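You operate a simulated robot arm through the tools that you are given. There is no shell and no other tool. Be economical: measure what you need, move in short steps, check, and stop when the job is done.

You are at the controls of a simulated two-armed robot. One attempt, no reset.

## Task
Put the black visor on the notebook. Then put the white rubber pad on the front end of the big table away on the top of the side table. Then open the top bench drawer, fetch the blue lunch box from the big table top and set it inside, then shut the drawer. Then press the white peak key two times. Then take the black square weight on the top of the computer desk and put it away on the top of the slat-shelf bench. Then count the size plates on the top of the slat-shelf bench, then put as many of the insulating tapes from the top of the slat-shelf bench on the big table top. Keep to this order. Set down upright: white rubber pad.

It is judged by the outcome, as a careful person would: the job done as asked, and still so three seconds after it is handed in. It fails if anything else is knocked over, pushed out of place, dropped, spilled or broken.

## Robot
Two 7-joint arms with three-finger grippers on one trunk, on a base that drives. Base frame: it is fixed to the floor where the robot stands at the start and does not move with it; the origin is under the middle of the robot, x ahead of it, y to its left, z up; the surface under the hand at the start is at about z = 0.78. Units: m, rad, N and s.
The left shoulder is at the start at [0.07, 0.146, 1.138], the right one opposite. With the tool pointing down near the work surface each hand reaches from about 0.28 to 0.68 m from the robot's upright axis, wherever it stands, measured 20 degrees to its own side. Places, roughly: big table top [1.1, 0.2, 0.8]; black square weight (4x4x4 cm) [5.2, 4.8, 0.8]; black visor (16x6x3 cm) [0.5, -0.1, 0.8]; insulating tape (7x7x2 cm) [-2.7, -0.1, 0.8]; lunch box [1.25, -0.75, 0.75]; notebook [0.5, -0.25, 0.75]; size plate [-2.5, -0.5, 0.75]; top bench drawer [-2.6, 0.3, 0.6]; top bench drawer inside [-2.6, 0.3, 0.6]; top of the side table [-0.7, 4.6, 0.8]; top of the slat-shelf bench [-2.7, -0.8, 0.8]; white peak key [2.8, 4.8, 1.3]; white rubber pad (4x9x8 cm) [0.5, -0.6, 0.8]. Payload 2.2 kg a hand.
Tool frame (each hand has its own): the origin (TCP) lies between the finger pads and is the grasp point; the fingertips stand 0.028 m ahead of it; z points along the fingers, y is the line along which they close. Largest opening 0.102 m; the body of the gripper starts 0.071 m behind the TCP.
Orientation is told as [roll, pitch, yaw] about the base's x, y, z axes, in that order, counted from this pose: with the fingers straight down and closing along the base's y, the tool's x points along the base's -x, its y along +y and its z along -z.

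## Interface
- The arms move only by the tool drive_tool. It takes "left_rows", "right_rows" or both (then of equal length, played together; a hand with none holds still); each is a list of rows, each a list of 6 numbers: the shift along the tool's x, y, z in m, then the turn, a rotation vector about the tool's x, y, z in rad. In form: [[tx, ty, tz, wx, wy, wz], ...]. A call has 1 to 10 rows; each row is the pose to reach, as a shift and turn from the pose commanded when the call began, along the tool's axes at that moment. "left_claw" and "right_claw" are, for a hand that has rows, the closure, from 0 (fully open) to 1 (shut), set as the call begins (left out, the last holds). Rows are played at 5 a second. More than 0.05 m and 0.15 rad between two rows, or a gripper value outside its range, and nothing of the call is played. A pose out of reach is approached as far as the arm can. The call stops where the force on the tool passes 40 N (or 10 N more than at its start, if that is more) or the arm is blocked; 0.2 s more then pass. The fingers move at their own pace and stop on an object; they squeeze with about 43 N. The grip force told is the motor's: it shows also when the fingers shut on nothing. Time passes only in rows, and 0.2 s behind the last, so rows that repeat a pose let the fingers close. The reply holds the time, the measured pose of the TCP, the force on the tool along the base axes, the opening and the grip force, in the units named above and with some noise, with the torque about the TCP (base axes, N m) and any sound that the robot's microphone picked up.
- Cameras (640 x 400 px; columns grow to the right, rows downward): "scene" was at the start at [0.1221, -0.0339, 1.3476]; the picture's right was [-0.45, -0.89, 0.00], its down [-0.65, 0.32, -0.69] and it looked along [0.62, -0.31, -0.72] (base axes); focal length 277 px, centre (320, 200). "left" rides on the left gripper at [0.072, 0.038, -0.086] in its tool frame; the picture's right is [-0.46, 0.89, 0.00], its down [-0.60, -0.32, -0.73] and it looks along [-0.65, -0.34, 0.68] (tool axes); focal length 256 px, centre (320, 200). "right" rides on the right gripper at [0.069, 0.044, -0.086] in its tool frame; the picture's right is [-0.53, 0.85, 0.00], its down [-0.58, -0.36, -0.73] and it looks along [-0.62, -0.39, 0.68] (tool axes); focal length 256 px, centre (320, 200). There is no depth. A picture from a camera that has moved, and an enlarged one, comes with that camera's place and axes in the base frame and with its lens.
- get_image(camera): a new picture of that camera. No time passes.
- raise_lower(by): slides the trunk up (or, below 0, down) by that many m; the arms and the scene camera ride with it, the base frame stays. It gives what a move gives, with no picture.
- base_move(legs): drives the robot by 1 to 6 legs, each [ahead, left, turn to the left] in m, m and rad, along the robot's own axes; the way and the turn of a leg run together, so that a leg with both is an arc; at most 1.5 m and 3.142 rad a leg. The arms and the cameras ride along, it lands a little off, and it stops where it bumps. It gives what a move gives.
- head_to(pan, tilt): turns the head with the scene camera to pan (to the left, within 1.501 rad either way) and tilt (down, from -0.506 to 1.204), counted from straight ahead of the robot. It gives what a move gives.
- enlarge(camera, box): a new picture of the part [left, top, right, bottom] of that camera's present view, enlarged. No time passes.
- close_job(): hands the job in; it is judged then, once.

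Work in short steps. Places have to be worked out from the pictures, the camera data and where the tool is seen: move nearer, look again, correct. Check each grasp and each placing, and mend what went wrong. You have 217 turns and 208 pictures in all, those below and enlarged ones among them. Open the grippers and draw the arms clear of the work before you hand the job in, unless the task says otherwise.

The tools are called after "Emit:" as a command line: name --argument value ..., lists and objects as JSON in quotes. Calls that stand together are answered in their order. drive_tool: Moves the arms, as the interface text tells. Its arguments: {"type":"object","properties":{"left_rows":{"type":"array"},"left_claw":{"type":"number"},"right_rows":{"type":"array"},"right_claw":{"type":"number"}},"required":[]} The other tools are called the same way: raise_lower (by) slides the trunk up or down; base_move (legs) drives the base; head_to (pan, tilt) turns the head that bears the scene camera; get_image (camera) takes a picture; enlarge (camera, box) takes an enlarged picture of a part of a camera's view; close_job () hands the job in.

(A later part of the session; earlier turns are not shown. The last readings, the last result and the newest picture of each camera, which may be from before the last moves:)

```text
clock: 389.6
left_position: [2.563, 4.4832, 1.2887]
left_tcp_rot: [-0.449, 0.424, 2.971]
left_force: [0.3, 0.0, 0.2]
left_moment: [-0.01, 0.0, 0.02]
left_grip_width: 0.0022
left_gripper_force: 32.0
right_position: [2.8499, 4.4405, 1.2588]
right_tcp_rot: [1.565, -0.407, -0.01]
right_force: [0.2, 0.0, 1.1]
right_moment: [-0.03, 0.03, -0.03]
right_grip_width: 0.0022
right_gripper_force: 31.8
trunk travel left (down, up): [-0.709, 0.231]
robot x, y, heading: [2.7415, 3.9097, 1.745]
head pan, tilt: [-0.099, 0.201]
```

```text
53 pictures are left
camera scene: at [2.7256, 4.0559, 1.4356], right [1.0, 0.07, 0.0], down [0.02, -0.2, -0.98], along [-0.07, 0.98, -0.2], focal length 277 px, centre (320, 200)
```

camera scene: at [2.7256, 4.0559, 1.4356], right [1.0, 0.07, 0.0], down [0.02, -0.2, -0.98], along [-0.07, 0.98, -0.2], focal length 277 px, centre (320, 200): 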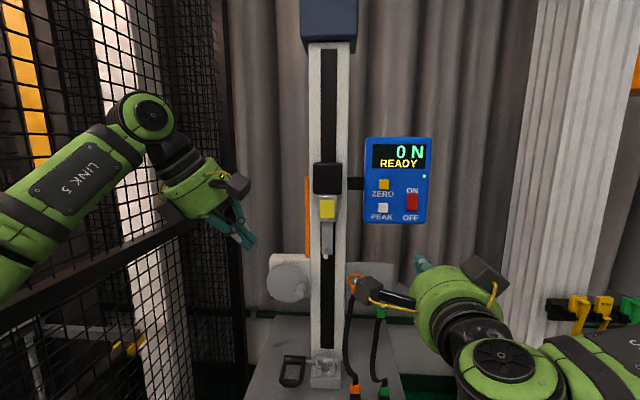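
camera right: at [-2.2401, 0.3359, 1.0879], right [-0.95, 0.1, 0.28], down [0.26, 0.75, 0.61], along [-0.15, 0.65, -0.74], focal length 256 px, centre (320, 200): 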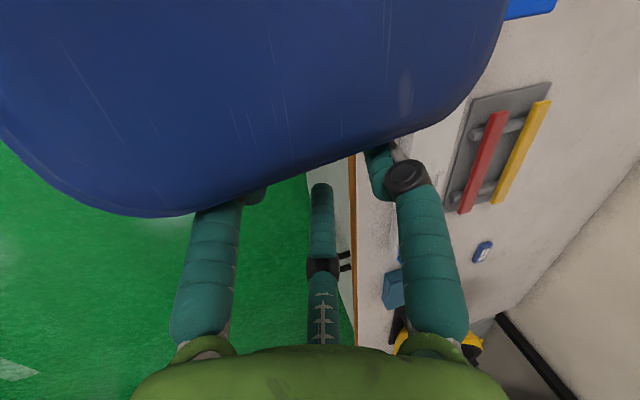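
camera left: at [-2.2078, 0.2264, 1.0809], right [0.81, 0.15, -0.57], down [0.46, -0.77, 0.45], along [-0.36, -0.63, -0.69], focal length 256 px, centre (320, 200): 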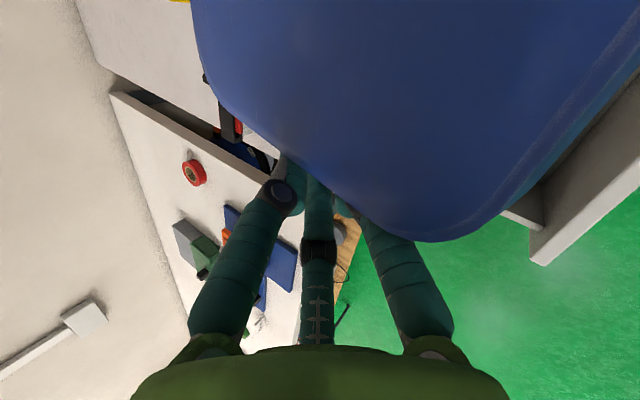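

PEAK is at about (2.848, 4.836, 1.2545), and the right fingertip line is within a few mm of it. I move 0.30 m straight in +y.

Emit:
base_move --legs '[[0.2955, -0.052, 0]]'

Emit:
enlarge --camera "scene" --box '[340, 140, 500, 280]'

```text
clock: 391.6
left_position: [2.5645, 4.7767, 1.2898]
left_tcp_rot: [-0.448, 0.423, 2.968]
left_force: [-0.1, 0.2, 1.0]
left_moment: [0.02, 0.01, 0.0]
left_grip_width: 0.0024
left_gripper_force: 31.4
right_position: [2.8513, 4.7355, 1.2597]
right_tcp_rot: [1.569, -0.407, -0.01]
right_force: [-0.3, -1.4, 0.2]
right_moment: [-0.01, 0.01, 0.0]
right_grip_width: 0.0022
right_gripper_force: 31.6
trunk travel left (down, up): [-0.709, 0.231]
robot x, y, heading: [2.7443, 4.2069, 1.745]
head pan, tilt: [-0.099, 0.201]
```

```text
2.86 times, centred on (420, 210) of scene
camera zoom: at [2.7262, 4.3498, 1.436], right [1.0, 0.07, 0.0], down [0.01, -0.2, -0.98], along [-0.07, 0.98, -0.2], focal length 793 px, centre (34, 171)
```

zoom: 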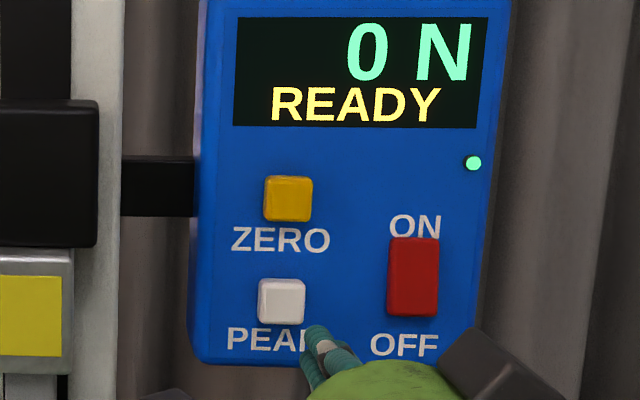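

The fingertip is 4 mm right of the key's centre. I correct it and advance about 7 cm, listening for the click.

Emit:
drive_tool --right_rows '[[0.0049, -0.0012, 0.03, 0, 0, 0], [0.0049, -0.0012, 0.055, 0, 0, 0], [0.0049, -0.0012, 0.063, 0, 0, 0], [0.0049, -0.0012, 0.068, 0, 0, 0]]'

```text
clock: 392.6
left_position: [2.5642, 4.7771, 1.2896]
left_tcp_rot: [-0.449, 0.424, 2.969]
left_force: [0.6, -0.7, 0.7]
left_moment: [0.0, -0.02, -0.02]
left_grip_width: 0.0019
left_gripper_force: 31.2
right_position: [2.8469, 4.8048, 1.2549]
right_tcp_rot: [1.566, -0.406, -0.011]
right_force: [0.5, -2.0, -0.2]
right_moment: [-0.01, 0.02, 0.01]
right_grip_width: 0.0019
right_gripper_force: 30.9
trunk travel left (down, up): [-0.709, 0.231]
robot x, y, heading: [2.7383, 4.2072, 1.745]
head pan, tilt: [-0.099, 0.201]
```

Light contact, no click yet. I advance a few mm more.

Emit:
drive_tool --right_rows '[[0, 0, 0.002, 0, 0, 0], [0, 0, 0.004, 0, 0, 0]]'

```text
clock: 393.2
left_position: [2.564, 4.7774, 1.2903]
left_tcp_rot: [-0.449, 0.424, 2.97]
left_force: [0.5, -0.1, 0.4]
left_moment: [-0.03, 0.0, 0.03]
left_grip_width: 0.0023
left_gripper_force: 31.1
right_position: [2.8473, 4.8087, 1.2558]
right_tcp_rot: [1.568, -0.407, -0.009]
right_force: [-0.2, -3.8, -1.4]
right_moment: [-0.01, 0.04, 0.05]
right_grip_width: 0.0059
right_gripper_force: 31.2
trunk travel left (down, up): [-0.709, 0.231]
robot x, y, heading: [2.7422, 4.2043, 1.746]
head pan, tilt: [-0.099, 0.201]
heard: click
```

One click. I release by retracting 2 cm.

Emit:
drive_tool --right_rows '[[0, 0, -0.01, 0, 0, 0], [0, 0, -0.02, 0, 0, 0], [0, 0, -0.02, 0, 0, 0]]'

Emit:
enlarge --camera "scene" --box '[340, 140, 500, 280]'

```text
clock: 394.0
left_position: [2.5654, 4.7768, 1.2889]
left_tcp_rot: [-0.447, 0.424, 2.969]
left_force: [0.3, -0.4, 0.0]
left_moment: [-0.02, 0.0, 0.01]
left_grip_width: 0.002
left_gripper_force: 31.5
right_position: [2.847, 4.7894, 1.2553]
right_tcp_rot: [1.567, -0.406, -0.011]
right_force: [-0.4, -0.1, 1.0]
right_moment: [-0.01, 0.03, 0.01]
right_grip_width: 0.002
right_gripper_force: 31.1
trunk travel left (down, up): [-0.709, 0.231]
robot x, y, heading: [2.7444, 4.2078, 1.751]
head pan, tilt: [-0.099, 0.201]
```

```text
2.86 times, centred on (420, 210) of scene
camera zoom: at [2.7261, 4.3519, 1.4357], right [1.0, 0.07, 0.0], down [0.01, -0.2, -0.98], along [-0.07, 0.98, -0.2], focal length 793 px, centre (34, 171)
```

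zoom: 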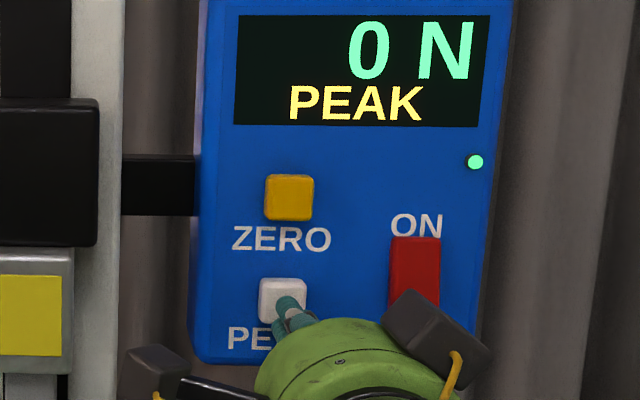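

The display switched to PEAK, so the first press counted. Now I press the second time in the same way.

Emit:
drive_tool --right_rows '[[0, 0, 0.01, 0, 0, 0], [0, 0, 0.016, 0, 0, 0], [0, 0, 0.02, 0, 0, 0]]'

```text
clock: 394.8
left_position: [2.5646, 4.7772, 1.2905]
left_tcp_rot: [-0.448, 0.424, 2.969]
left_force: [0.4, -0.2, 0.7]
left_moment: [0.05, 0.05, 0.02]
left_grip_width: 0.0019
left_gripper_force: 31.4
right_position: [2.8465, 4.8085, 1.2556]
right_tcp_rot: [1.566, -0.408, -0.009]
right_force: [-0.6, -3.0, -1.3]
right_moment: [0.0, -0.02, -0.01]
right_grip_width: 0.0059
right_gripper_force: 31.7
trunk travel left (down, up): [-0.709, 0.231]
robot x, y, heading: [2.7373, 4.2076, 1.744]
head pan, tilt: [-0.099, 0.201]
heard: click
```

Second click heard. I retract, back out, and head east for the computer desk.

Emit:
drive_tool --right_rows '[[0, 0, -0.03, 0, 0, 0], [0, 0, -0.06, 0, 0, 0]]'

Emit:
base_move --legs '[[-0.33, 0, 0], [0, 0, -1.745], [1.4, 0, 0]]'

Emit:
head_to --pan 0.6 --tilt 0.4

Emit:
get_image --camera "scene"

```text
clock: 395.4
left_position: [2.564, 4.7775, 1.2888]
left_tcp_rot: [-0.449, 0.423, 2.97]
left_force: [1.5, -0.7, -0.3]
left_moment: [0.03, 0.03, 0.01]
left_grip_width: 0.002
left_gripper_force: 31.7
right_position: [2.8479, 4.7478, 1.2544]
right_tcp_rot: [1.567, -0.406, -0.008]
right_force: [-0.2, 0.0, -0.3]
right_moment: [-0.02, -0.02, -0.02]
right_grip_width: 0.0019
right_gripper_force: 31.7
trunk travel left (down, up): [-0.709, 0.231]
robot x, y, heading: [2.7423, 4.2078, 1.746]
head pan, tilt: [-0.099, 0.201]
```

```text
clock: 408.4
left_position: [4.8036, 3.9501, 1.2898]
left_tcp_rot: [-0.449, 0.424, 1.214]
left_force: [0.7, -0.2, -0.3]
left_moment: [0.02, -0.03, 0.0]
left_grip_width: 0.0022
left_gripper_force: 31.8
right_position: [4.723, 3.6781, 1.2549]
right_tcp_rot: [1.566, -0.406, -1.766]
right_force: [-0.4, 0.5, 0.8]
right_moment: [0.0, -0.03, -0.02]
right_grip_width: 0.0019
right_gripper_force: 31.9
trunk travel left (down, up): [-0.709, 0.231]
robot x, y, heading: [4.2132, 3.8789, -0.005]
head pan, tilt: [-0.099, 0.201]
```

```text
clock: 409.5
left_position: [4.8027, 3.9499, 1.2892]
left_tcp_rot: [-0.45, 0.423, 1.215]
left_force: [-0.1, -0.4, -0.1]
left_moment: [-0.01, 0.0, 0.04]
left_grip_width: 0.002
left_gripper_force: 31.2
right_position: [4.7232, 3.6776, 1.2543]
right_tcp_rot: [1.564, -0.406, -1.764]
right_force: [-0.7, 0.6, -0.5]
right_moment: [-0.02, -0.02, -0.01]
right_grip_width: 0.0022
right_gripper_force: 31.5
trunk travel left (down, up): [-0.709, 0.231]
robot x, y, heading: [4.2103, 3.8783, -0.012]
head pan, tilt: [0.6, 0.4]
```

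```text
50 pictures are left
camera scene: at [4.3374, 3.9331, 1.4172], right [0.56, -0.83, 0.0], down [-0.32, -0.22, -0.92], along [0.77, 0.51, -0.39], focal length 277 px, centre (320, 200)
```

scene: 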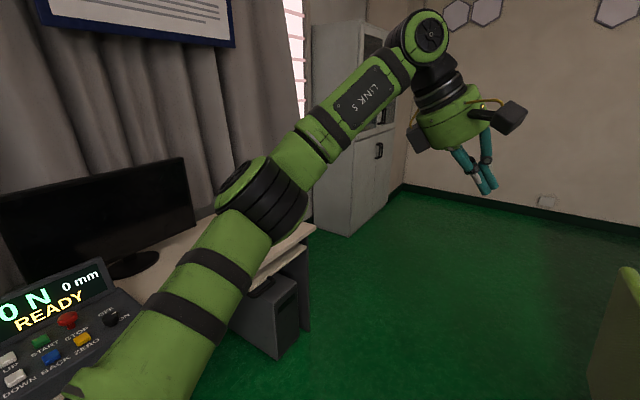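

The weight should be near the desk's right end. I'll use the left hand from a stand at about (5.37, 4.0) facing +y, so first I point the left hand straight down, then move.

Emit:
drive_tool --left_rows '[[0, 0, 0, -0.084, -0.09, 0], [0, 0, 0, -0.168, -0.18, 0], [0, 0, 0, -0.251, -0.271, 0], [0, 0, 0, -0.335, -0.361, 0], [0, 0, 0, -0.419, -0.451, 0]]' --left_claw 0

Emit:
base_move --legs '[[0, 0.13, 0], [1.15, 0, 0], [0, 0, 1.58]]'

Emit:
head_to --pan 0.15 --tilt 0.6

Emit:
get_image --camera "scene"

```text
clock: 410.7
left_position: [4.7647, 3.952, 1.2724]
left_tcp_rot: [-0.063, 0.059, 1.308]
left_force: [-0.1, -1.0, 0.5]
left_moment: [0.03, 0.02, -0.01]
left_grip_width: 0.1021
left_gripper_force: 0.0
left hand out of reach, approached as far as the arm can: row 3, 4, 5
right_position: [4.7232, 3.676, 1.2552]
right_tcp_rot: [1.565, -0.406, -1.763]
right_force: [-0.1, -0.1, -0.4]
right_moment: [0.01, 0.01, 0.05]
right_grip_width: 0.0021
right_gripper_force: 31.2
trunk travel left (down, up): [-0.709, 0.231]
robot x, y, heading: [4.2137, 3.8796, -0.008]
head pan, tilt: [0.6, 0.4]
```

```text
clock: 421.3
left_position: [5.2754, 4.55, 1.2713]
left_tcp_rot: [-0.066, 0.059, 2.889]
left_force: [-0.7, -0.4, 0.0]
left_moment: [-0.03, 0.0, 0.01]
left_grip_width: 0.1021
left_gripper_force: 0.1
right_position: [5.5496, 4.5101, 1.2539]
right_tcp_rot: [1.568, -0.408, -0.185]
right_force: [0.7, -0.1, -0.1]
right_moment: [-0.01, 0.02, 0.02]
right_grip_width: 0.002
right_gripper_force: 31.1
trunk travel left (down, up): [-0.709, 0.231]
robot x, y, heading: [5.3507, 3.9939, 1.568]
head pan, tilt: [0.6, 0.4]
```

```text
clock: 422.2
left_position: [5.2737, 4.5491, 1.2713]
left_tcp_rot: [-0.066, 0.06, 2.887]
left_force: [0.3, 0.3, -0.4]
left_moment: [0.01, 0.01, -0.01]
left_grip_width: 0.102
left_gripper_force: 0.1
right_position: [5.5501, 4.509, 1.2544]
right_tcp_rot: [1.566, -0.408, -0.184]
right_force: [0.3, 0.0, 1.3]
right_moment: [-0.01, -0.02, -0.02]
right_grip_width: 0.0017
right_gripper_force: 31.7
trunk travel left (down, up): [-0.709, 0.231]
robot x, y, heading: [5.3512, 3.9947, 1.568]
head pan, tilt: [0.15, 0.6]
```

```text
49 pictures are left
camera scene: at [5.3393, 4.1346, 1.399], right [0.99, 0.15, 0.0], down [0.08, -0.56, -0.83], along [-0.12, 0.82, -0.56], focal length 277 px, centre (320, 200)
```

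scene: 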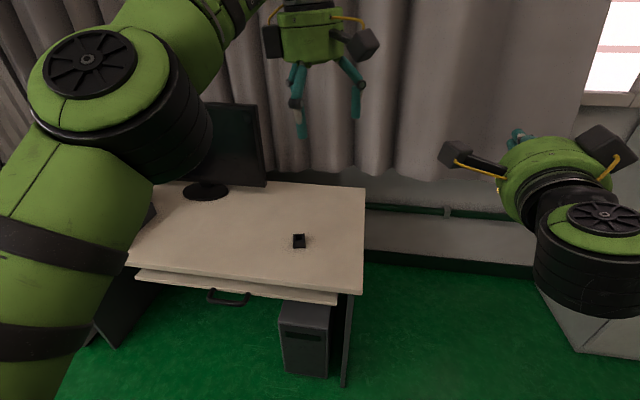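

The weight is at about (5.172, 4.797). I drive 0.28 m closer and lower the trunk by 0.2 m.

Emit:
base_move --legs '[[0.27, 0.02, 0]]'

Emit:
raise_lower --by -0.2

Emit:
enlarge --camera "scene" --box '[180, 60, 420, 260]'

```text
clock: 424.1
left_position: [5.2541, 4.8205, 1.2736]
left_tcp_rot: [-0.068, 0.058, 2.887]
left_force: [0.3, -1.0, -0.1]
left_moment: [0.01, 0.04, 0.03]
left_grip_width: 0.102
left_gripper_force: 0.1
right_position: [5.5323, 4.781, 1.2549]
right_tcp_rot: [1.565, -0.407, -0.189]
right_force: [-0.4, -0.4, 0.9]
right_moment: [0.02, 0.03, -0.01]
right_grip_width: 0.002
right_gripper_force: 31.4
trunk travel left (down, up): [-0.709, 0.231]
robot x, y, heading: [5.3301, 4.2661, 1.569]
head pan, tilt: [0.15, 0.6]
```

```text
clock: 426.3
left_position: [5.255, 4.8219, 1.0723]
left_tcp_rot: [-0.066, 0.061, 2.887]
left_force: [-0.8, -0.3, -0.6]
left_moment: [0.02, 0.01, -0.03]
left_grip_width: 0.1018
left_gripper_force: 0.1
right_position: [5.5318, 4.7814, 1.0549]
right_tcp_rot: [1.566, -0.407, -0.187]
right_force: [-0.2, -0.5, -0.1]
right_moment: [0.01, -0.02, 0.01]
right_grip_width: 0.002
right_gripper_force: 31.4
trunk travel left (down, up): [-0.509, 0.431]
robot x, y, heading: [5.3331, 4.2671, 1.568]
head pan, tilt: [0.15, 0.6]
```

```text
2.00 times, centred on (300, 160) of scene
camera zoom: at [5.3202, 4.4066, 1.199], right [0.99, 0.15, 0.0], down [0.08, -0.56, -0.83], along [-0.12, 0.82, -0.56], focal length 555 px, centre (360, 280)
```

zoom: 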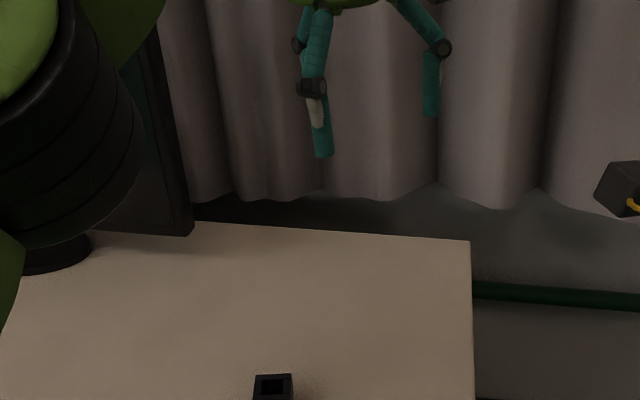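

Weight at (5.17, 4.802). I move the left hand over it, straighten the small tilt, and lower to z≈0.89.

Emit:
drive_tool --left_rows '[[-0.026, 0.014, 0, -0.022, -0.02, 0], [-0.052, 0.028, 0, -0.044, -0.04, 0], [-0.077, 0.041, 0, -0.066, -0.06, 0], [-0.077, 0.041, 0.05, -0.066, -0.06, 0], [-0.077, 0.041, 0.1, -0.066, -0.06, 0], [-0.077, 0.041, 0.14, -0.066, -0.06, 0], [-0.077, 0.041, 0.18, -0.066, -0.06, 0]]'

Emit:
get_image --camera "left"

```text
clock: 427.9
left_position: [5.1846, 4.81, 0.8864]
left_tcp_rot: [0.002, 0.001, 2.89]
left_force: [-0.6, 0.5, -0.3]
left_moment: [-0.03, -0.03, -0.05]
left_grip_width: 0.1021
left_gripper_force: 0.2
right_position: [5.5312, 4.7828, 1.0544]
right_tcp_rot: [1.566, -0.408, -0.187]
right_force: [-0.9, 0.1, -0.4]
right_moment: [0.0, 0.01, 0.01]
right_grip_width: 0.0019
right_gripper_force: 31.5
trunk travel left (down, up): [-0.509, 0.431]
robot x, y, heading: [5.3309, 4.2646, 1.566]
head pan, tilt: [0.15, 0.6]
```

```text
47 pictures are left
camera left: at [5.2445, 4.7535, 0.9723], right [-0.67, -0.74, 0.0], down [-0.51, 0.46, 0.73], along [-0.54, 0.49, -0.68], focal length 256 px, centre (320, 200)
```

left: 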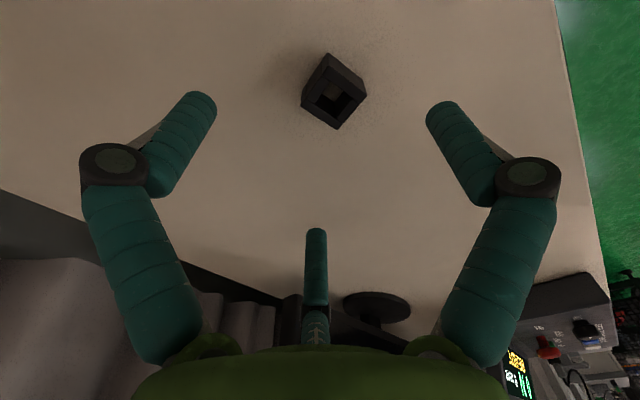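

The weight is 1 cm off the TCP. I correct and lower to z≈0.80.

Emit:
drive_tool --left_rows '[[-0.001, 0.0117, 0.03, 0, 0, 0], [-0.001, 0.0117, 0.06, 0, 0, 0], [-0.001, 0.0117, 0.075, 0, 0, 0], [-0.001, 0.0117, 0.086, 0, 0, 0]]'

Emit:
get_image --camera "left"

```text
clock: 428.9
left_position: [5.1801, 4.7977, 0.8001]
left_tcp_rot: [0.002, 0.002, 2.888]
left_force: [0.4, 0.0, -0.5]
left_moment: [-0.01, 0.03, 0.02]
left_grip_width: 0.1018
left_gripper_force: 0.1
right_position: [5.5313, 4.7827, 1.0555]
right_tcp_rot: [1.566, -0.406, -0.187]
right_force: [-0.4, -0.5, 0.0]
right_moment: [-0.01, -0.02, -0.02]
right_grip_width: 0.0022
right_gripper_force: 31.0
trunk travel left (down, up): [-0.509, 0.431]
robot x, y, heading: [5.334, 4.2659, 1.569]
head pan, tilt: [0.15, 0.6]
```

```text
46 pictures are left
camera left: at [5.2406, 4.7428, 0.8856], right [-0.67, -0.74, 0.0], down [-0.51, 0.46, 0.73], along [-0.54, 0.49, -0.68], focal length 256 px, centre (320, 200)
```

left: 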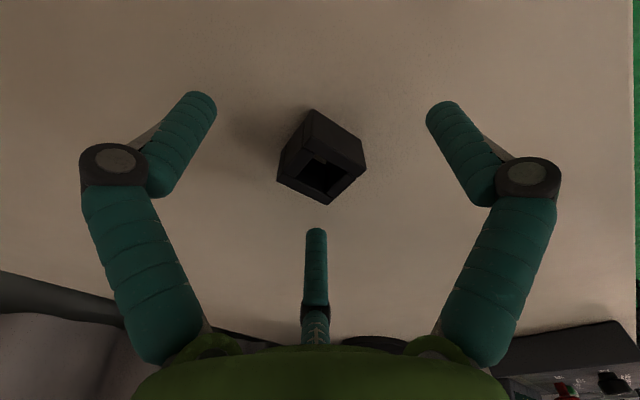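

The cube is centred between the fingers. I lower 1 cm and close.

Emit:
drive_tool --left_rows '[[0, 0, 0.01, 0, 0, 0], [0, 0, 0.01, 0, 0, 0]]'

Emit:
drive_tool --left_rows '[[0, 0, 0, 0, 0, 0], [0, 0, 0, 0, 0, 0], [0, 0, 0, 0, 0, 0], [0, 0, 0, 0, 0, 0]]' --left_claw 1

Emit:
drive_tool --left_rows '[[0, 0, -0.03, 0, 0, 0], [0, 0, -0.07, 0, 0, 0], [0, 0, -0.11, 0, 0, 0], [0, 0, -0.15, 0, 0, 0]]'

Emit:
get_image --camera "left"

```text
clock: 429.5
left_position: [5.1793, 4.7989, 0.7903]
left_tcp_rot: [-0.001, 0.0, 2.89]
left_force: [-0.3, 0.5, 0.6]
left_moment: [0.01, 0.01, 0.02]
left_grip_width: 0.1019
left_gripper_force: 0.0
right_position: [5.5321, 4.7821, 1.0544]
right_tcp_rot: [1.567, -0.406, -0.185]
right_force: [0.0, 1.5, -0.5]
right_moment: [0.03, 0.01, 0.02]
right_grip_width: 0.0022
right_gripper_force: 31.3
trunk travel left (down, up): [-0.509, 0.431]
robot x, y, heading: [5.3334, 4.271, 1.566]
head pan, tilt: [0.15, 0.6]
```

```text
clock: 430.5
left_position: [5.181, 4.794, 0.7962]
left_tcp_rot: [-0.012, 0.001, 2.891]
left_force: [-4.8, -12.3, 35.1]
left_moment: [-0.4, 0.06, -0.07]
left_grip_width: 0.0059
left_gripper_force: 31.0
right_position: [5.5327, 4.7754, 1.0586]
right_tcp_rot: [1.573, -0.405, -0.189]
right_force: [-0.4, 0.0, -0.9]
right_moment: [-0.03, -0.04, 0.04]
right_grip_width: 0.0021
right_gripper_force: 32.0
trunk travel left (down, up): [-0.509, 0.431]
robot x, y, heading: [5.3321, 4.2674, 1.569]
head pan, tilt: [0.15, 0.6]
```

```text
clock: 431.5
left_position: [5.1804, 4.7987, 0.9416]
left_tcp_rot: [0.0, 0.0, 2.889]
left_force: [0.0, 0.9, 0.2]
left_moment: [0.02, 0.0, 0.0]
left_grip_width: 0.0021
left_gripper_force: 31.4
right_position: [5.5326, 4.7812, 1.0548]
right_tcp_rot: [1.568, -0.407, -0.19]
right_force: [-1.0, -0.4, 0.8]
right_moment: [0.02, 0.01, 0.01]
right_grip_width: 0.0021
right_gripper_force: 31.5
trunk travel left (down, up): [-0.509, 0.431]
robot x, y, heading: [5.3325, 4.2662, 1.566]
head pan, tilt: [0.15, 0.6]
```

```text
45 pictures are left
camera left: at [5.2418, 4.7419, 1.0266], right [-0.67, -0.74, 0.0], down [-0.5, 0.46, 0.73], along [-0.54, 0.49, -0.68], focal length 256 px, centre (320, 200)
```

left: 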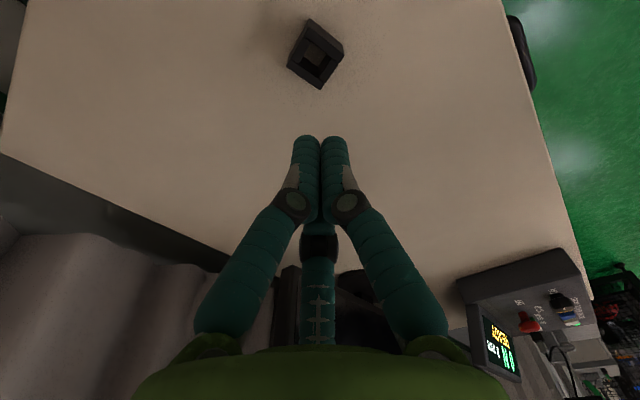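

The fingers closed above the weight: its top is at z≈0.745, lower than I took it. It stays at (5.18, 4.80). I open and go down to z≈0.745.

Emit:
drive_tool --left_rows '[[0, 0, 0, 0, 0, 0], [0, 0, 0.03, 0, 0, 0], [0, 0, 0.07, 0, 0, 0], [0, 0, 0.11, 0, 0, 0], [0, 0, 0.15, 0, 0, 0], [0, 0, 0.175, 0, 0, 0], [0, 0, 0.19, 0, 0, 0]]' --left_claw 0

Emit:
get_image --camera "left"

```text
clock: 433.1
left_position: [5.1799, 4.8001, 0.7543]
left_tcp_rot: [-0.004, -0.001, 2.89]
left_force: [-4.1, -1.5, 20.1]
left_moment: [-0.94, 0.23, -0.19]
left_grip_width: 0.1024
left_gripper_force: 0.4
right_position: [5.532, 4.7793, 1.0564]
right_tcp_rot: [1.569, -0.406, -0.189]
right_force: [0.0, 0.1, -0.2]
right_moment: [-0.02, -0.01, 0.02]
right_grip_width: 0.002
right_gripper_force: 31.4
trunk travel left (down, up): [-0.509, 0.431]
robot x, y, heading: [5.3335, 4.2695, 1.56]
head pan, tilt: [0.15, 0.6]
```

```text
44 pictures are left
camera left: at [5.241, 4.7417, 0.84], right [-0.67, -0.74, 0.0], down [-0.51, 0.45, 0.73], along [-0.54, 0.49, -0.68], focal length 256 px, centre (320, 200)
```

left: 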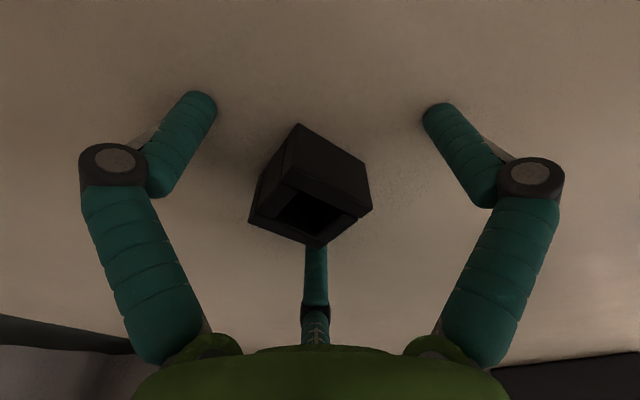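

The tips touch the desk (z≈0.726). I lift 5 mm and close on the weight.

Emit:
drive_tool --left_rows '[[0, 0, -0.006, 0, 0, 0], [0, 0, -0.006, 0, 0, 0], [0, 0, -0.006, 0, 0, 0], [0, 0, -0.006, 0, 0, 0], [0, 0, -0.006, 0, 0, 0]]' --left_claw 1

Emit:
drive_tool --left_rows '[[0, 0, -0.03, 0, 0, 0], [0, 0, -0.07, 0, 0, 0], [0, 0, -0.11, 0, 0, 0], [0, 0, -0.15, 0, 0, 0], [0, 0, -0.19, 0, 0, 0], [0, 0, -0.23, 0, 0, 0], [0, 0, -0.27, 0, 0, 0]]'

Emit:
get_image --camera "left"

```text
clock: 433.4
left_position: [5.1798, 4.7934, 0.767]
left_tcp_rot: [-0.009, 0.0, 2.887]
left_force: [-5.3, -15.5, 43.6]
left_moment: [-2.12, 0.55, -0.12]
left_grip_width: 0.0482
left_gripper_force: 44.9
right_position: [5.5326, 4.7723, 1.0603]
right_tcp_rot: [1.574, -0.405, -0.19]
right_force: [-0.2, -0.7, 0.0]
right_moment: [-0.02, -0.02, -0.03]
right_grip_width: 0.0021
right_gripper_force: 31.1
trunk travel left (down, up): [-0.509, 0.431]
robot x, y, heading: [5.3312, 4.2677, 1.566]
head pan, tilt: [0.15, 0.6]
stopped in row 1 (left hand): the force on the tool passed its limit at 50 N (the readings are from after the stop); the commanded pose is now the measured one
```

```text
clock: 435.0
left_position: [5.1814, 4.7985, 1.0279]
left_tcp_rot: [0.001, 0.0, 2.889]
left_force: [-0.4, 1.2, -1.9]
left_moment: [-0.03, 0.04, 0.0]
left_grip_width: 0.0481
left_gripper_force: 43.5
right_position: [5.5331, 4.7795, 1.0545]
right_tcp_rot: [1.568, -0.406, -0.187]
right_force: [0.1, -0.5, -1.5]
right_moment: [-0.01, -0.03, 0.0]
right_grip_width: 0.002
right_gripper_force: 31.1
trunk travel left (down, up): [-0.509, 0.431]
robot x, y, heading: [5.3364, 4.2664, 1.569]
head pan, tilt: [0.15, 0.6]
```

```text
43 pictures are left
camera left: at [5.2418, 4.7425, 1.1145], right [-0.67, -0.74, 0.0], down [-0.51, 0.46, 0.73], along [-0.54, 0.49, -0.68], focal length 256 px, centre (320, 200)
```

left: 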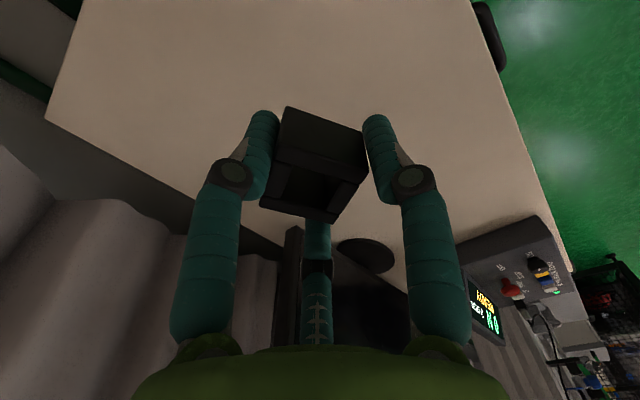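

The weight is held. I bring the left hand into the narrow travel pose and retrace my way: back, face +x, then reverse through the passage at y≈3.70.

Emit:
raise_lower --by 0.08

Emit:
base_move --legs '[[-0.3, 0, 0], [0, 0, -1.572], [-0.6, 0, 0]]'

Emit:
drive_tool --left_rows '[[0.021, -0.019, 0, 0, 0, 0], [0.042, -0.038, 0, 0, 0, 0], [0.0626, -0.0577, 0, 0, 0, 0]]'

```text
clock: 436.2
left_position: [5.1801, 4.8005, 1.1078]
left_tcp_rot: [0.003, 0.003, 2.89]
left_force: [0.0, 0.9, -3.1]
left_moment: [-0.03, 0.01, -0.01]
left_grip_width: 0.0476
left_gripper_force: 42.8
right_position: [5.5309, 4.782, 1.1332]
right_tcp_rot: [1.567, -0.409, -0.186]
right_force: [-0.1, 0.3, 0.2]
right_moment: [0.0, -0.01, 0.0]
right_grip_width: 0.002
right_gripper_force: 31.3
trunk travel left (down, up): [-0.589, 0.351]
robot x, y, heading: [5.3321, 4.2649, 1.569]
head pan, tilt: [0.15, 0.6]
```

```text
clock: 445.1
left_position: [5.2593, 4.125, 1.1064]
left_tcp_rot: [0.003, 0.001, 1.329]
left_force: [1.1, 0.2, -1.9]
left_moment: [0.0, -0.01, 0.0]
left_grip_width: 0.0474
left_gripper_force: 43.0
right_position: [5.2444, 3.773, 1.134]
right_tcp_rot: [1.567, -0.408, -1.744]
right_force: [-0.4, -0.4, 0.6]
right_moment: [0.0, 0.0, 0.05]
right_grip_width: 0.0023
right_gripper_force: 31.2
trunk travel left (down, up): [-0.589, 0.351]
robot x, y, heading: [4.7301, 3.9667, 0.013]
head pan, tilt: [0.15, 0.6]
```

```text
clock: 445.9
left_position: [5.2961, 4.0472, 1.1065]
left_tcp_rot: [0.001, -0.002, 1.328]
left_force: [0.3, -1.3, -3.1]
left_moment: [0.03, 0.0, 0.02]
left_grip_width: 0.0471
left_gripper_force: 43.0
left hand out of reach, approached as far as the arm can: row 3
right_position: [5.2438, 3.7697, 1.1335]
right_tcp_rot: [1.567, -0.406, -1.746]
right_force: [0.4, 0.8, -0.3]
right_moment: [0.03, 0.0, 0.05]
right_grip_width: 0.002
right_gripper_force: 31.4
trunk travel left (down, up): [-0.589, 0.351]
robot x, y, heading: [4.7288, 3.9693, 0.007]
head pan, tilt: [0.15, 0.6]
```

Next I shift to y≈3.70 and back up to x≈3.3.

Emit:
base_move --legs '[[0, -0.27, -0.01], [-1.4, 0, 0]]'

```text
clock: 447.7
left_position: [5.2981, 3.8342, 1.1024]
left_tcp_rot: [-0.003, 0.026, 1.33]
left_force: [-0.2, -0.5, -2.9]
left_moment: [0.04, 0.01, 0.01]
left_grip_width: 0.0474
left_gripper_force: 43.3
right_position: [5.2448, 3.557, 1.1378]
right_tcp_rot: [1.569, -0.435, -1.75]
right_force: [-0.3, 0.6, 0.6]
right_moment: [-0.03, -0.01, 0.01]
right_grip_width: 0.0021
right_gripper_force: 31.7
trunk travel left (down, up): [-0.589, 0.351]
robot x, y, heading: [4.7301, 3.7277, -0.0]
head pan, tilt: [0.15, 0.6]
stopped in leg 1: the robot was blocked; the commanded pose is now the measured one
```

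Something on the right blocked me. I step back left 6 cm and look to the right.

Emit:
base_move --legs '[[0, 0.06, 0]]'

Emit:
head_to --pan -1.1 --tilt 0.7

Emit:
get_image --camera "scene"

```text
clock: 448.4
left_position: [5.2975, 3.8352, 1.1034]
left_tcp_rot: [-0.001, 0.019, 1.331]
left_force: [-0.3, 0.3, -2.9]
left_moment: [0.01, 0.02, 0.02]
left_grip_width: 0.0475
left_gripper_force: 43.2
right_position: [5.2448, 3.5578, 1.1373]
right_tcp_rot: [1.568, -0.428, -1.749]
right_force: [0.8, 0.1, 0.4]
right_moment: [-0.01, -0.02, 0.05]
right_grip_width: 0.0023
right_gripper_force: 31.5
trunk travel left (down, up): [-0.589, 0.351]
robot x, y, heading: [4.7248, 3.734, 0.003]
head pan, tilt: [0.15, 0.6]
stopped in leg 1: the robot was blocked; the commanded pose is now the measured one
```

```text
clock: 449.8
left_position: [5.2977, 3.8341, 1.1044]
left_tcp_rot: [-0.002, 0.022, 1.332]
left_force: [-0.3, -0.1, -2.7]
left_moment: [0.05, 0.02, 0.0]
left_grip_width: 0.0472
left_gripper_force: 42.8
right_position: [5.2444, 3.5569, 1.1386]
right_tcp_rot: [1.569, -0.428, -1.748]
right_force: [-0.9, 0.6, 0.9]
right_moment: [-0.01, -0.01, 0.02]
right_grip_width: 0.0021
right_gripper_force: 31.0
trunk travel left (down, up): [-0.589, 0.351]
robot x, y, heading: [4.731, 3.7277, 0.004]
head pan, tilt: [-1.1, 0.7]
```

```text
42 pictures are left
camera scene: at [4.8178, 3.6807, 1.2721], right [-0.89, -0.46, 0.01], down [-0.3, 0.56, -0.78], along [0.35, -0.69, -0.63], focal length 277 px, centre (320, 200)
```

scene: 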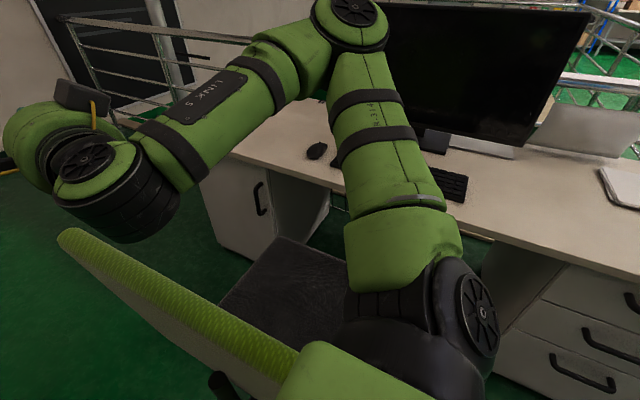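

I'm touching the green chair's backrest. I move back (-x) away from it.

Emit:
base_move --legs '[[-0.12, 0, 0]]'

```text
clock: 451.0
left_position: [5.1771, 3.812, 1.1058]
left_tcp_rot: [0.004, 0.0, 1.331]
left_force: [-0.7, -0.6, -3.5]
left_moment: [0.07, 0.04, -0.02]
left_grip_width: 0.0474
left_gripper_force: 43.1
right_position: [5.1239, 3.5351, 1.1331]
right_tcp_rot: [1.567, -0.408, -1.749]
right_force: [0.1, -1.0, 0.1]
right_moment: [0.01, 0.0, 0.01]
right_grip_width: 0.0021
right_gripper_force: 31.6
trunk travel left (down, up): [-0.589, 0.351]
robot x, y, heading: [4.6119, 3.7315, 0.004]
head pan, tilt: [-1.1, 0.7]
```

Free again. I check whether the chair moved.

Emit:
base_move --legs '[[-0.6, 0.02, 0]]'

Emit:
head_to --pan -0.25 --tilt 0.5

Emit:
get_image --camera "scene"

```text
clock: 454.4
left_position: [4.5774, 3.8314, 1.1045]
left_tcp_rot: [0.003, 0.002, 1.331]
left_force: [0.0, 0.3, -3.6]
left_moment: [0.02, 0.05, 0.0]
left_grip_width: 0.0479
left_gripper_force: 43.2
right_position: [4.5223, 3.5533, 1.1339]
right_tcp_rot: [1.563, -0.408, -1.747]
right_force: [-0.5, 0.2, 0.9]
right_moment: [-0.02, -0.02, 0.02]
right_grip_width: 0.0022
right_gripper_force: 31.4
trunk travel left (down, up): [-0.589, 0.351]
robot x, y, heading: [4.006, 3.7512, 0.004]
head pan, tilt: [-1.1, 0.7]
```

```text
clock: 455.6
left_position: [4.5756, 3.8311, 1.1043]
left_tcp_rot: [0.004, 0.003, 1.33]
left_force: [0.1, 0.4, -2.8]
left_moment: [0.03, -0.01, -0.03]
left_grip_width: 0.0478
left_gripper_force: 43.5
right_position: [4.5221, 3.5545, 1.1344]
right_tcp_rot: [1.563, -0.408, -1.749]
right_force: [0.4, -0.4, -0.3]
right_moment: [-0.01, 0.01, -0.01]
right_grip_width: 0.0021
right_gripper_force: 31.8
trunk travel left (down, up): [-0.589, 0.351]
robot x, y, heading: [4.006, 3.7494, 0.004]
head pan, tilt: [-0.25, 0.499]
```

```text
41 pictures are left
camera scene: at [4.1454, 3.7283, 1.288], right [-0.24, -0.97, 0.0], down [-0.46, 0.12, -0.88], along [0.85, -0.21, -0.48], focal length 277 px, centre (320, 200)
```

scene: 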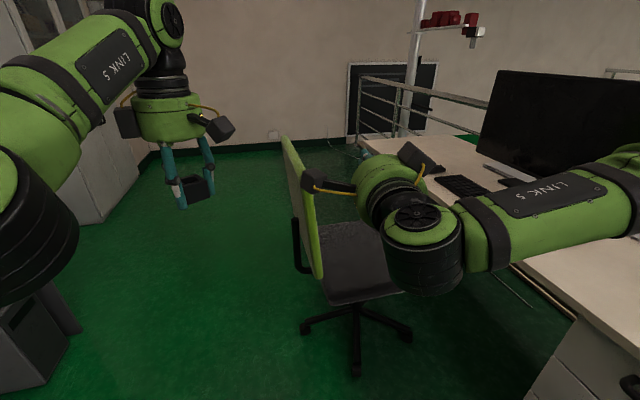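

The chair looks unmoved within what I can measure. I back on through the passage at y≈3.70.

Emit:
base_move --legs '[[-1.2, -0.05, 0], [-0.6, 0, 0]]'

Emit:
base_move --legs '[[-0.6, 0, 0], [-0.5, -0.1, 0]]'

```text
clock: 464.7
left_position: [2.7703, 3.7771, 1.1052]
left_tcp_rot: [0.003, 0.002, 1.328]
left_force: [0.2, 0.5, -2.7]
left_moment: [0.0, 0.02, -0.01]
left_grip_width: 0.0483
left_gripper_force: 42.6
right_position: [2.7154, 3.4981, 1.1339]
right_tcp_rot: [1.563, -0.407, -1.749]
right_force: [0.1, -0.7, 0.2]
right_moment: [0.01, 0.02, -0.01]
right_grip_width: 0.0024
right_gripper_force: 31.4
trunk travel left (down, up): [-0.589, 0.351]
robot x, y, heading: [2.2003, 3.6967, 0.001]
head pan, tilt: [-0.25, 0.499]
```

```text
clock: 470.7
left_position: [1.675, 3.6732, 1.1045]
left_tcp_rot: [0.004, 0.001, 1.326]
left_force: [-0.8, -0.4, -2.6]
left_moment: [0.02, -0.04, 0.01]
left_grip_width: 0.0484
left_gripper_force: 42.8
right_position: [1.6218, 3.3957, 1.134]
right_tcp_rot: [1.564, -0.409, -1.753]
right_force: [0.3, -0.7, 0.3]
right_moment: [-0.02, 0.01, 0.02]
right_grip_width: 0.0022
right_gripper_force: 31.5
trunk travel left (down, up): [-0.589, 0.351]
robot x, y, heading: [1.1028, 3.5931, -0.001]
head pan, tilt: [-0.25, 0.499]
```

Clear of the passage. Now the long way to the slat-shelf bench.

Emit:
base_move --legs '[[-1.0, -0.2, 0], [-1.0, -0.2, 0], [0, 0, -1.57], [1.5, 0, 0], [1.5, 0, 0], [0.75, 0, 0]]'

Emit:
base_move --legs '[[0, 0, -1.572]]'

Emit:
head_to --pan 0 --tilt 0.5

Emit:
get_image --camera "scene"

```text
clock: 502.3
left_position: [-0.8799, -1.1048, 1.1052]
left_tcp_rot: [0.004, 0.002, -0.264]
left_force: [0.1, -0.4, -2.9]
left_moment: [0.02, 0.04, -0.01]
left_grip_width: 0.048
left_gripper_force: 42.5
right_position: [-1.1558, -1.0446, 1.1341]
right_tcp_rot: [1.563, -0.41, 2.939]
right_force: [0.0, 1.2, -0.3]
right_moment: [-0.03, -0.04, 0.0]
right_grip_width: 0.0023
right_gripper_force: 30.8
trunk travel left (down, up): [-0.589, 0.351]
robot x, y, heading: [-0.9522, -0.5342, -1.591]
head pan, tilt: [-0.25, 0.499]
```

```text
clock: 506.5
left_position: [-1.5217, -0.5995, 1.1039]
left_tcp_rot: [0.006, 0.001, -1.841]
left_force: [0.2, -0.2, -3.0]
left_moment: [0.02, 0.0, 0.01]
left_grip_width: 0.0475
left_gripper_force: 42.8
right_position: [-1.4594, -0.3238, 1.1349]
right_tcp_rot: [1.562, -0.408, 1.363]
right_force: [-0.4, -0.2, 0.2]
right_moment: [0.02, -0.02, 0.01]
right_grip_width: 0.002
right_gripper_force: 30.9
trunk travel left (down, up): [-0.589, 0.351]
robot x, y, heading: [-0.9485, -0.5349, 3.12]
head pan, tilt: [-0.25, 0.499]
```

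```text
clock: 507.3
left_position: [-1.5224, -0.5992, 1.105]
left_tcp_rot: [0.003, 0.003, -1.842]
left_force: [-1.1, 0.3, -2.2]
left_moment: [-0.02, 0.01, -0.01]
left_grip_width: 0.0478
left_gripper_force: 42.8
right_position: [-1.4613, -0.3233, 1.1338]
right_tcp_rot: [1.565, -0.409, 1.361]
right_force: [-1.5, 0.1, 0.5]
right_moment: [0.01, 0.02, 0.01]
right_grip_width: 0.002
right_gripper_force: 31.1
trunk travel left (down, up): [-0.589, 0.351]
robot x, y, heading: [-0.9499, -0.5322, 3.115]
head pan, tilt: [0.0, 0.499]
```

```text
40 pictures are left
camera scene: at [-1.091, -0.528, 1.288], right [0.03, 1.0, 0.0], down [0.48, -0.01, -0.88], along [-0.88, 0.02, -0.48], focal length 277 px, centre (320, 200)
```

scene: 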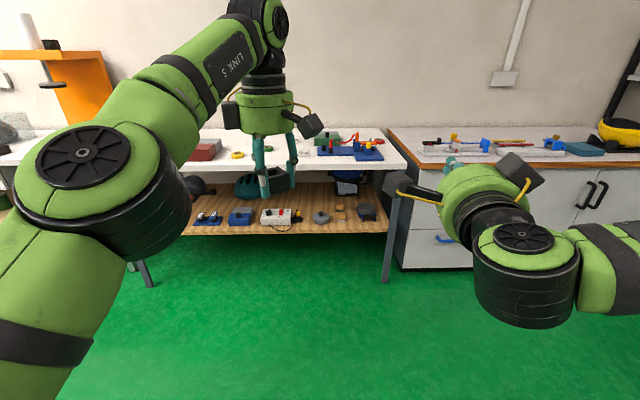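

I turn the right hand to point down for the tapes later, drive 0.5 m closer, and look at the bench top.

Emit:
drive_tool --right_rows '[[0, 0, -0.01, 0.136, 0.0587, 0], [0, 0, -0.02, 0.272, 0.1174, 0], [0, 0, -0.03, 0.408, 0.1761, 0], [0, 0, -0.04, 0.544, 0.2348, 0], [0, 0, -0.05, 0.68, 0.2935, 0], [0, 0, -0.05, 0.816, 0.3522, 0], [0, 0, -0.05, 0.952, 0.4109, 0], [0, 0, -0.05, 1.088, 0.4696, 0], [0, 0, -0.05, 1.224, 0.5283, 0], [0, 0, -0.05, 1.36, 0.587, 0]]' --right_claw 0

Emit:
drive_tool --right_rows '[[0, 0, 0, 0.082, 0.035, 0]]'

Emit:
base_move --legs '[[0.5, 0, 0.025]]'

Emit:
head_to --pan 0 --tilt 0.62

Emit:
get_image --camera "scene"

```text
clock: 509.5
left_position: [-1.5232, -0.5981, 1.1035]
left_tcp_rot: [0.005, 0.002, -1.84]
left_force: [0.1, 0.5, -3.6]
left_moment: [-0.01, 0.01, -0.02]
left_grip_width: 0.0475
left_gripper_force: 43.1
right_position: [-1.4123, -0.3342, 1.1339]
right_tcp_rot: [0.071, -0.032, 1.765]
right_force: [0.1, -0.1, 0.3]
right_moment: [-0.02, -0.05, -0.01]
right_grip_width: 0.1019
right_gripper_force: 0.0
trunk travel left (down, up): [-0.589, 0.351]
robot x, y, heading: [-0.9513, -0.5349, 3.116]
head pan, tilt: [0.0, 0.499]
```

```text
clock: 509.9
left_position: [-1.5239, -0.599, 1.1022]
left_tcp_rot: [0.006, 0.002, -1.841]
left_force: [-0.2, 0.2, -3.1]
left_moment: [-0.01, -0.03, -0.01]
left_grip_width: 0.0481
left_gripper_force: 42.5
right_position: [-1.4118, -0.332, 1.1318]
right_tcp_rot: [-0.008, 0.003, 1.766]
right_force: [-0.5, 0.2, 1.1]
right_moment: [-0.01, 0.0, -0.04]
right_grip_width: 0.102
right_gripper_force: 0.1
trunk travel left (down, up): [-0.589, 0.351]
robot x, y, heading: [-0.9474, -0.5313, 3.111]
head pan, tilt: [0.0, 0.499]
```

```text
clock: 512.8
left_position: [-2.0193, -0.6083, 1.1055]
left_tcp_rot: [0.002, 0.002, -1.814]
left_force: [-0.3, -0.3, -2.8]
left_moment: [-0.03, -0.01, 0.0]
left_grip_width: 0.047
left_gripper_force: 43.1
right_position: [-1.9155, -0.3396, 1.1332]
right_tcp_rot: [-0.005, 0.002, 1.793]
right_force: [-0.2, 0.3, 0.0]
right_moment: [0.01, 0.0, -0.01]
right_grip_width: 0.1019
right_gripper_force: 0.1
trunk travel left (down, up): [-0.589, 0.351]
robot x, y, heading: [-1.4491, -0.5306, -3.14]
head pan, tilt: [0.0, 0.499]
```

```text
clock: 513.5
left_position: [-2.0223, -0.6088, 1.1036]
left_tcp_rot: [0.003, 0.0, -1.815]
left_force: [-1.0, 0.6, -2.7]
left_moment: [-0.02, -0.01, -0.01]
left_grip_width: 0.0471
left_gripper_force: 43.3
right_position: [-1.9154, -0.3386, 1.1333]
right_tcp_rot: [-0.007, 0.002, 1.794]
right_force: [-0.4, -0.5, 0.6]
right_moment: [0.01, -0.02, 0.01]
right_grip_width: 0.1018
right_gripper_force: 0.1
trunk travel left (down, up): [-0.589, 0.351]
robot x, y, heading: [-1.4526, -0.5251, -3.14]
head pan, tilt: [0.0, 0.62]
```

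```text
39 pictures are left
camera scene: at [-1.5892, -0.5259, 1.2772], right [0.0, 1.0, 0.0], down [0.58, 0.0, -0.81], along [-0.81, 0.0, -0.58], focal length 277 px, centre (320, 200)
```

scene: 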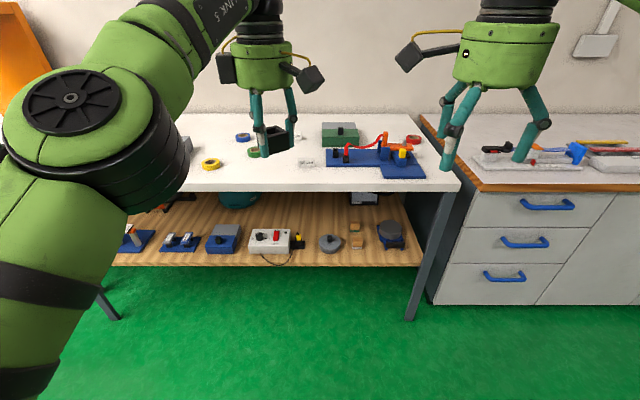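

I choose the empty front area at about (-2.47, -0.72) for the weight. I drive ahead 0.45 m and lower the trunk a little.

Emit:
base_move --legs '[[0.45, 0.05, 0]]'

Emit:
raise_lower --by -0.1

Emit:
get_image --camera "left"

```text
clock: 516.2
left_position: [-2.4647, -0.6603, 1.1065]
left_tcp_rot: [0.004, 0.002, -1.814]
left_force: [-0.5, -0.2, -1.8]
left_moment: [0.0, 0.03, 0.02]
left_grip_width: 0.0477
left_gripper_force: 42.9
right_position: [-2.3602, -0.3884, 1.1332]
right_tcp_rot: [-0.005, 0.003, 1.796]
right_force: [0.1, -1.1, 0.2]
right_moment: [0.01, 0.01, 0.02]
right_grip_width: 0.1021
right_gripper_force: 0.1
trunk travel left (down, up): [-0.589, 0.351]
robot x, y, heading: [-1.8972, -0.5781, -3.142]
head pan, tilt: [0.0, 0.62]
```

```text
clock: 517.5
left_position: [-2.4654, -0.6615, 1.0049]
left_tcp_rot: [0.002, 0.002, -1.812]
left_force: [1.0, -0.3, -2.9]
left_moment: [0.05, 0.02, 0.0]
left_grip_width: 0.0476
left_gripper_force: 43.4
right_position: [-2.361, -0.3906, 1.0326]
right_tcp_rot: [-0.003, 0.002, 1.797]
right_force: [-0.9, -1.4, 0.6]
right_moment: [0.03, -0.03, -0.01]
right_grip_width: 0.102
right_gripper_force: 0.0
trunk travel left (down, up): [-0.489, 0.451]
robot x, y, heading: [-1.8953, -0.58, -3.138]
head pan, tilt: [0.0, 0.62]
```

```text
38 pictures are left
camera left: at [-2.4114, -0.601, 1.0913], right [0.75, -0.66, 0.0], down [-0.46, -0.51, 0.73], along [-0.48, -0.55, -0.68], focal length 256 px, centre (320, 200)
```

left: 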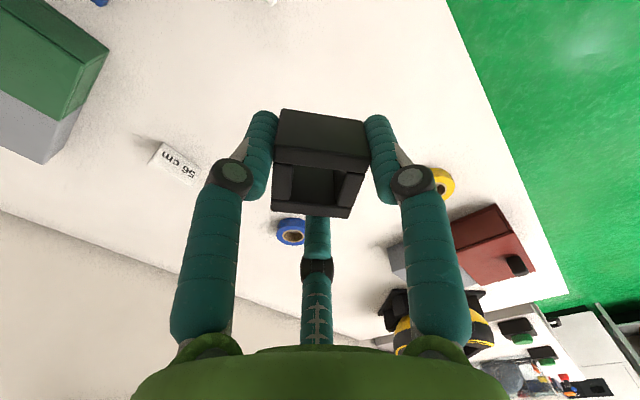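

The spot below is empty, and I can read "56 cm" on one size plate. I lower the weight there.

Emit:
drive_tool --left_rows '[[-0.01, 0.002, 0.03, 0, 0, 0], [-0.0194, 0.0048, 0.07, 0, 0, 0], [-0.0194, 0.0048, 0.11, 0, 0, 0], [-0.0194, 0.0048, 0.14, 0, 0, 0]]'

Emit:
drive_tool --left_rows '[[0, 0, 0.006, 0, 0, 0], [0, 0, 0.012, 0, 0, 0], [0, 0, 0.018, 0, 0, 0]]'

```text
clock: 518.5
left_position: [-2.4661, -0.6802, 0.8635]
left_tcp_rot: [0.001, 0.001, -1.812]
left_force: [0.3, 0.7, -2.8]
left_moment: [0.02, -0.01, 0.05]
left_grip_width: 0.0478
left_gripper_force: 43.2
right_position: [-2.3614, -0.3903, 1.0325]
right_tcp_rot: [-0.005, 0.0, 1.796]
right_force: [-0.7, -0.2, 0.1]
right_moment: [-0.02, -0.04, 0.03]
right_grip_width: 0.102
right_gripper_force: 0.0
trunk travel left (down, up): [-0.489, 0.451]
robot x, y, heading: [-1.8975, -0.5785, -3.141]
head pan, tilt: [0.0, 0.62]
```

```text
clock: 519.3
left_position: [-2.4654, -0.6802, 0.8465]
left_tcp_rot: [0.0, -0.001, -1.813]
left_force: [0.2, -0.5, -2.8]
left_moment: [-0.03, -0.01, -0.02]
left_grip_width: 0.0475
left_gripper_force: 42.7
right_position: [-2.362, -0.3909, 1.0326]
right_tcp_rot: [-0.004, 0.003, 1.797]
right_force: [1.3, 0.1, -1.0]
right_moment: [0.01, -0.02, 0.01]
right_grip_width: 0.1022
right_gripper_force: 0.0
trunk travel left (down, up): [-0.489, 0.451]
robot x, y, heading: [-1.8961, -0.5826, -3.136]
head pan, tilt: [0.0, 0.62]
```

Emit:
drive_tool --left_rows '[[0, 0, 0.005, 0, 0, 0], [0, 0, 0.01, 0, 0, 0], [0, 0, 0.015, 0, 0, 0]]'

Emit:
drive_tool --left_rows '[[0, 0, 0.004, 0, 0, 0], [0, 0, 0.008, 0, 0, 0], [0, 0, 0.012, 0, 0, 0]]'

```text
clock: 520.1
left_position: [-2.4664, -0.6797, 0.8312]
left_tcp_rot: [0.002, 0.003, -1.815]
left_force: [0.1, -1.0, -2.5]
left_moment: [0.02, -0.01, 0.0]
left_grip_width: 0.0475
left_gripper_force: 43.3
right_position: [-2.3616, -0.3909, 1.033]
right_tcp_rot: [-0.004, 0.0, 1.797]
right_force: [0.0, 0.8, 0.1]
right_moment: [0.02, -0.04, -0.02]
right_grip_width: 0.1021
right_gripper_force: 0.0
trunk travel left (down, up): [-0.489, 0.451]
robot x, y, heading: [-1.8938, -0.579, -3.136]
head pan, tilt: [0.0, 0.62]
```

```text
clock: 520.9
left_position: [-2.4654, -0.6797, 0.828]
left_tcp_rot: [-0.01, 0.002, -1.811]
left_force: [-9.1, -5.1, 33.2]
left_moment: [-0.34, -0.95, -0.33]
left_grip_width: 0.0479
left_gripper_force: 43.0
right_position: [-2.3583, -0.391, 1.0348]
right_tcp_rot: [-0.001, 0.001, 1.797]
right_force: [-0.5, 0.0, 0.3]
right_moment: [0.01, 0.02, -0.02]
right_grip_width: 0.102
right_gripper_force: 0.2
trunk travel left (down, up): [-0.489, 0.451]
robot x, y, heading: [-1.8962, -0.5794, -3.14]
head pan, tilt: [0.0, 0.62]
```

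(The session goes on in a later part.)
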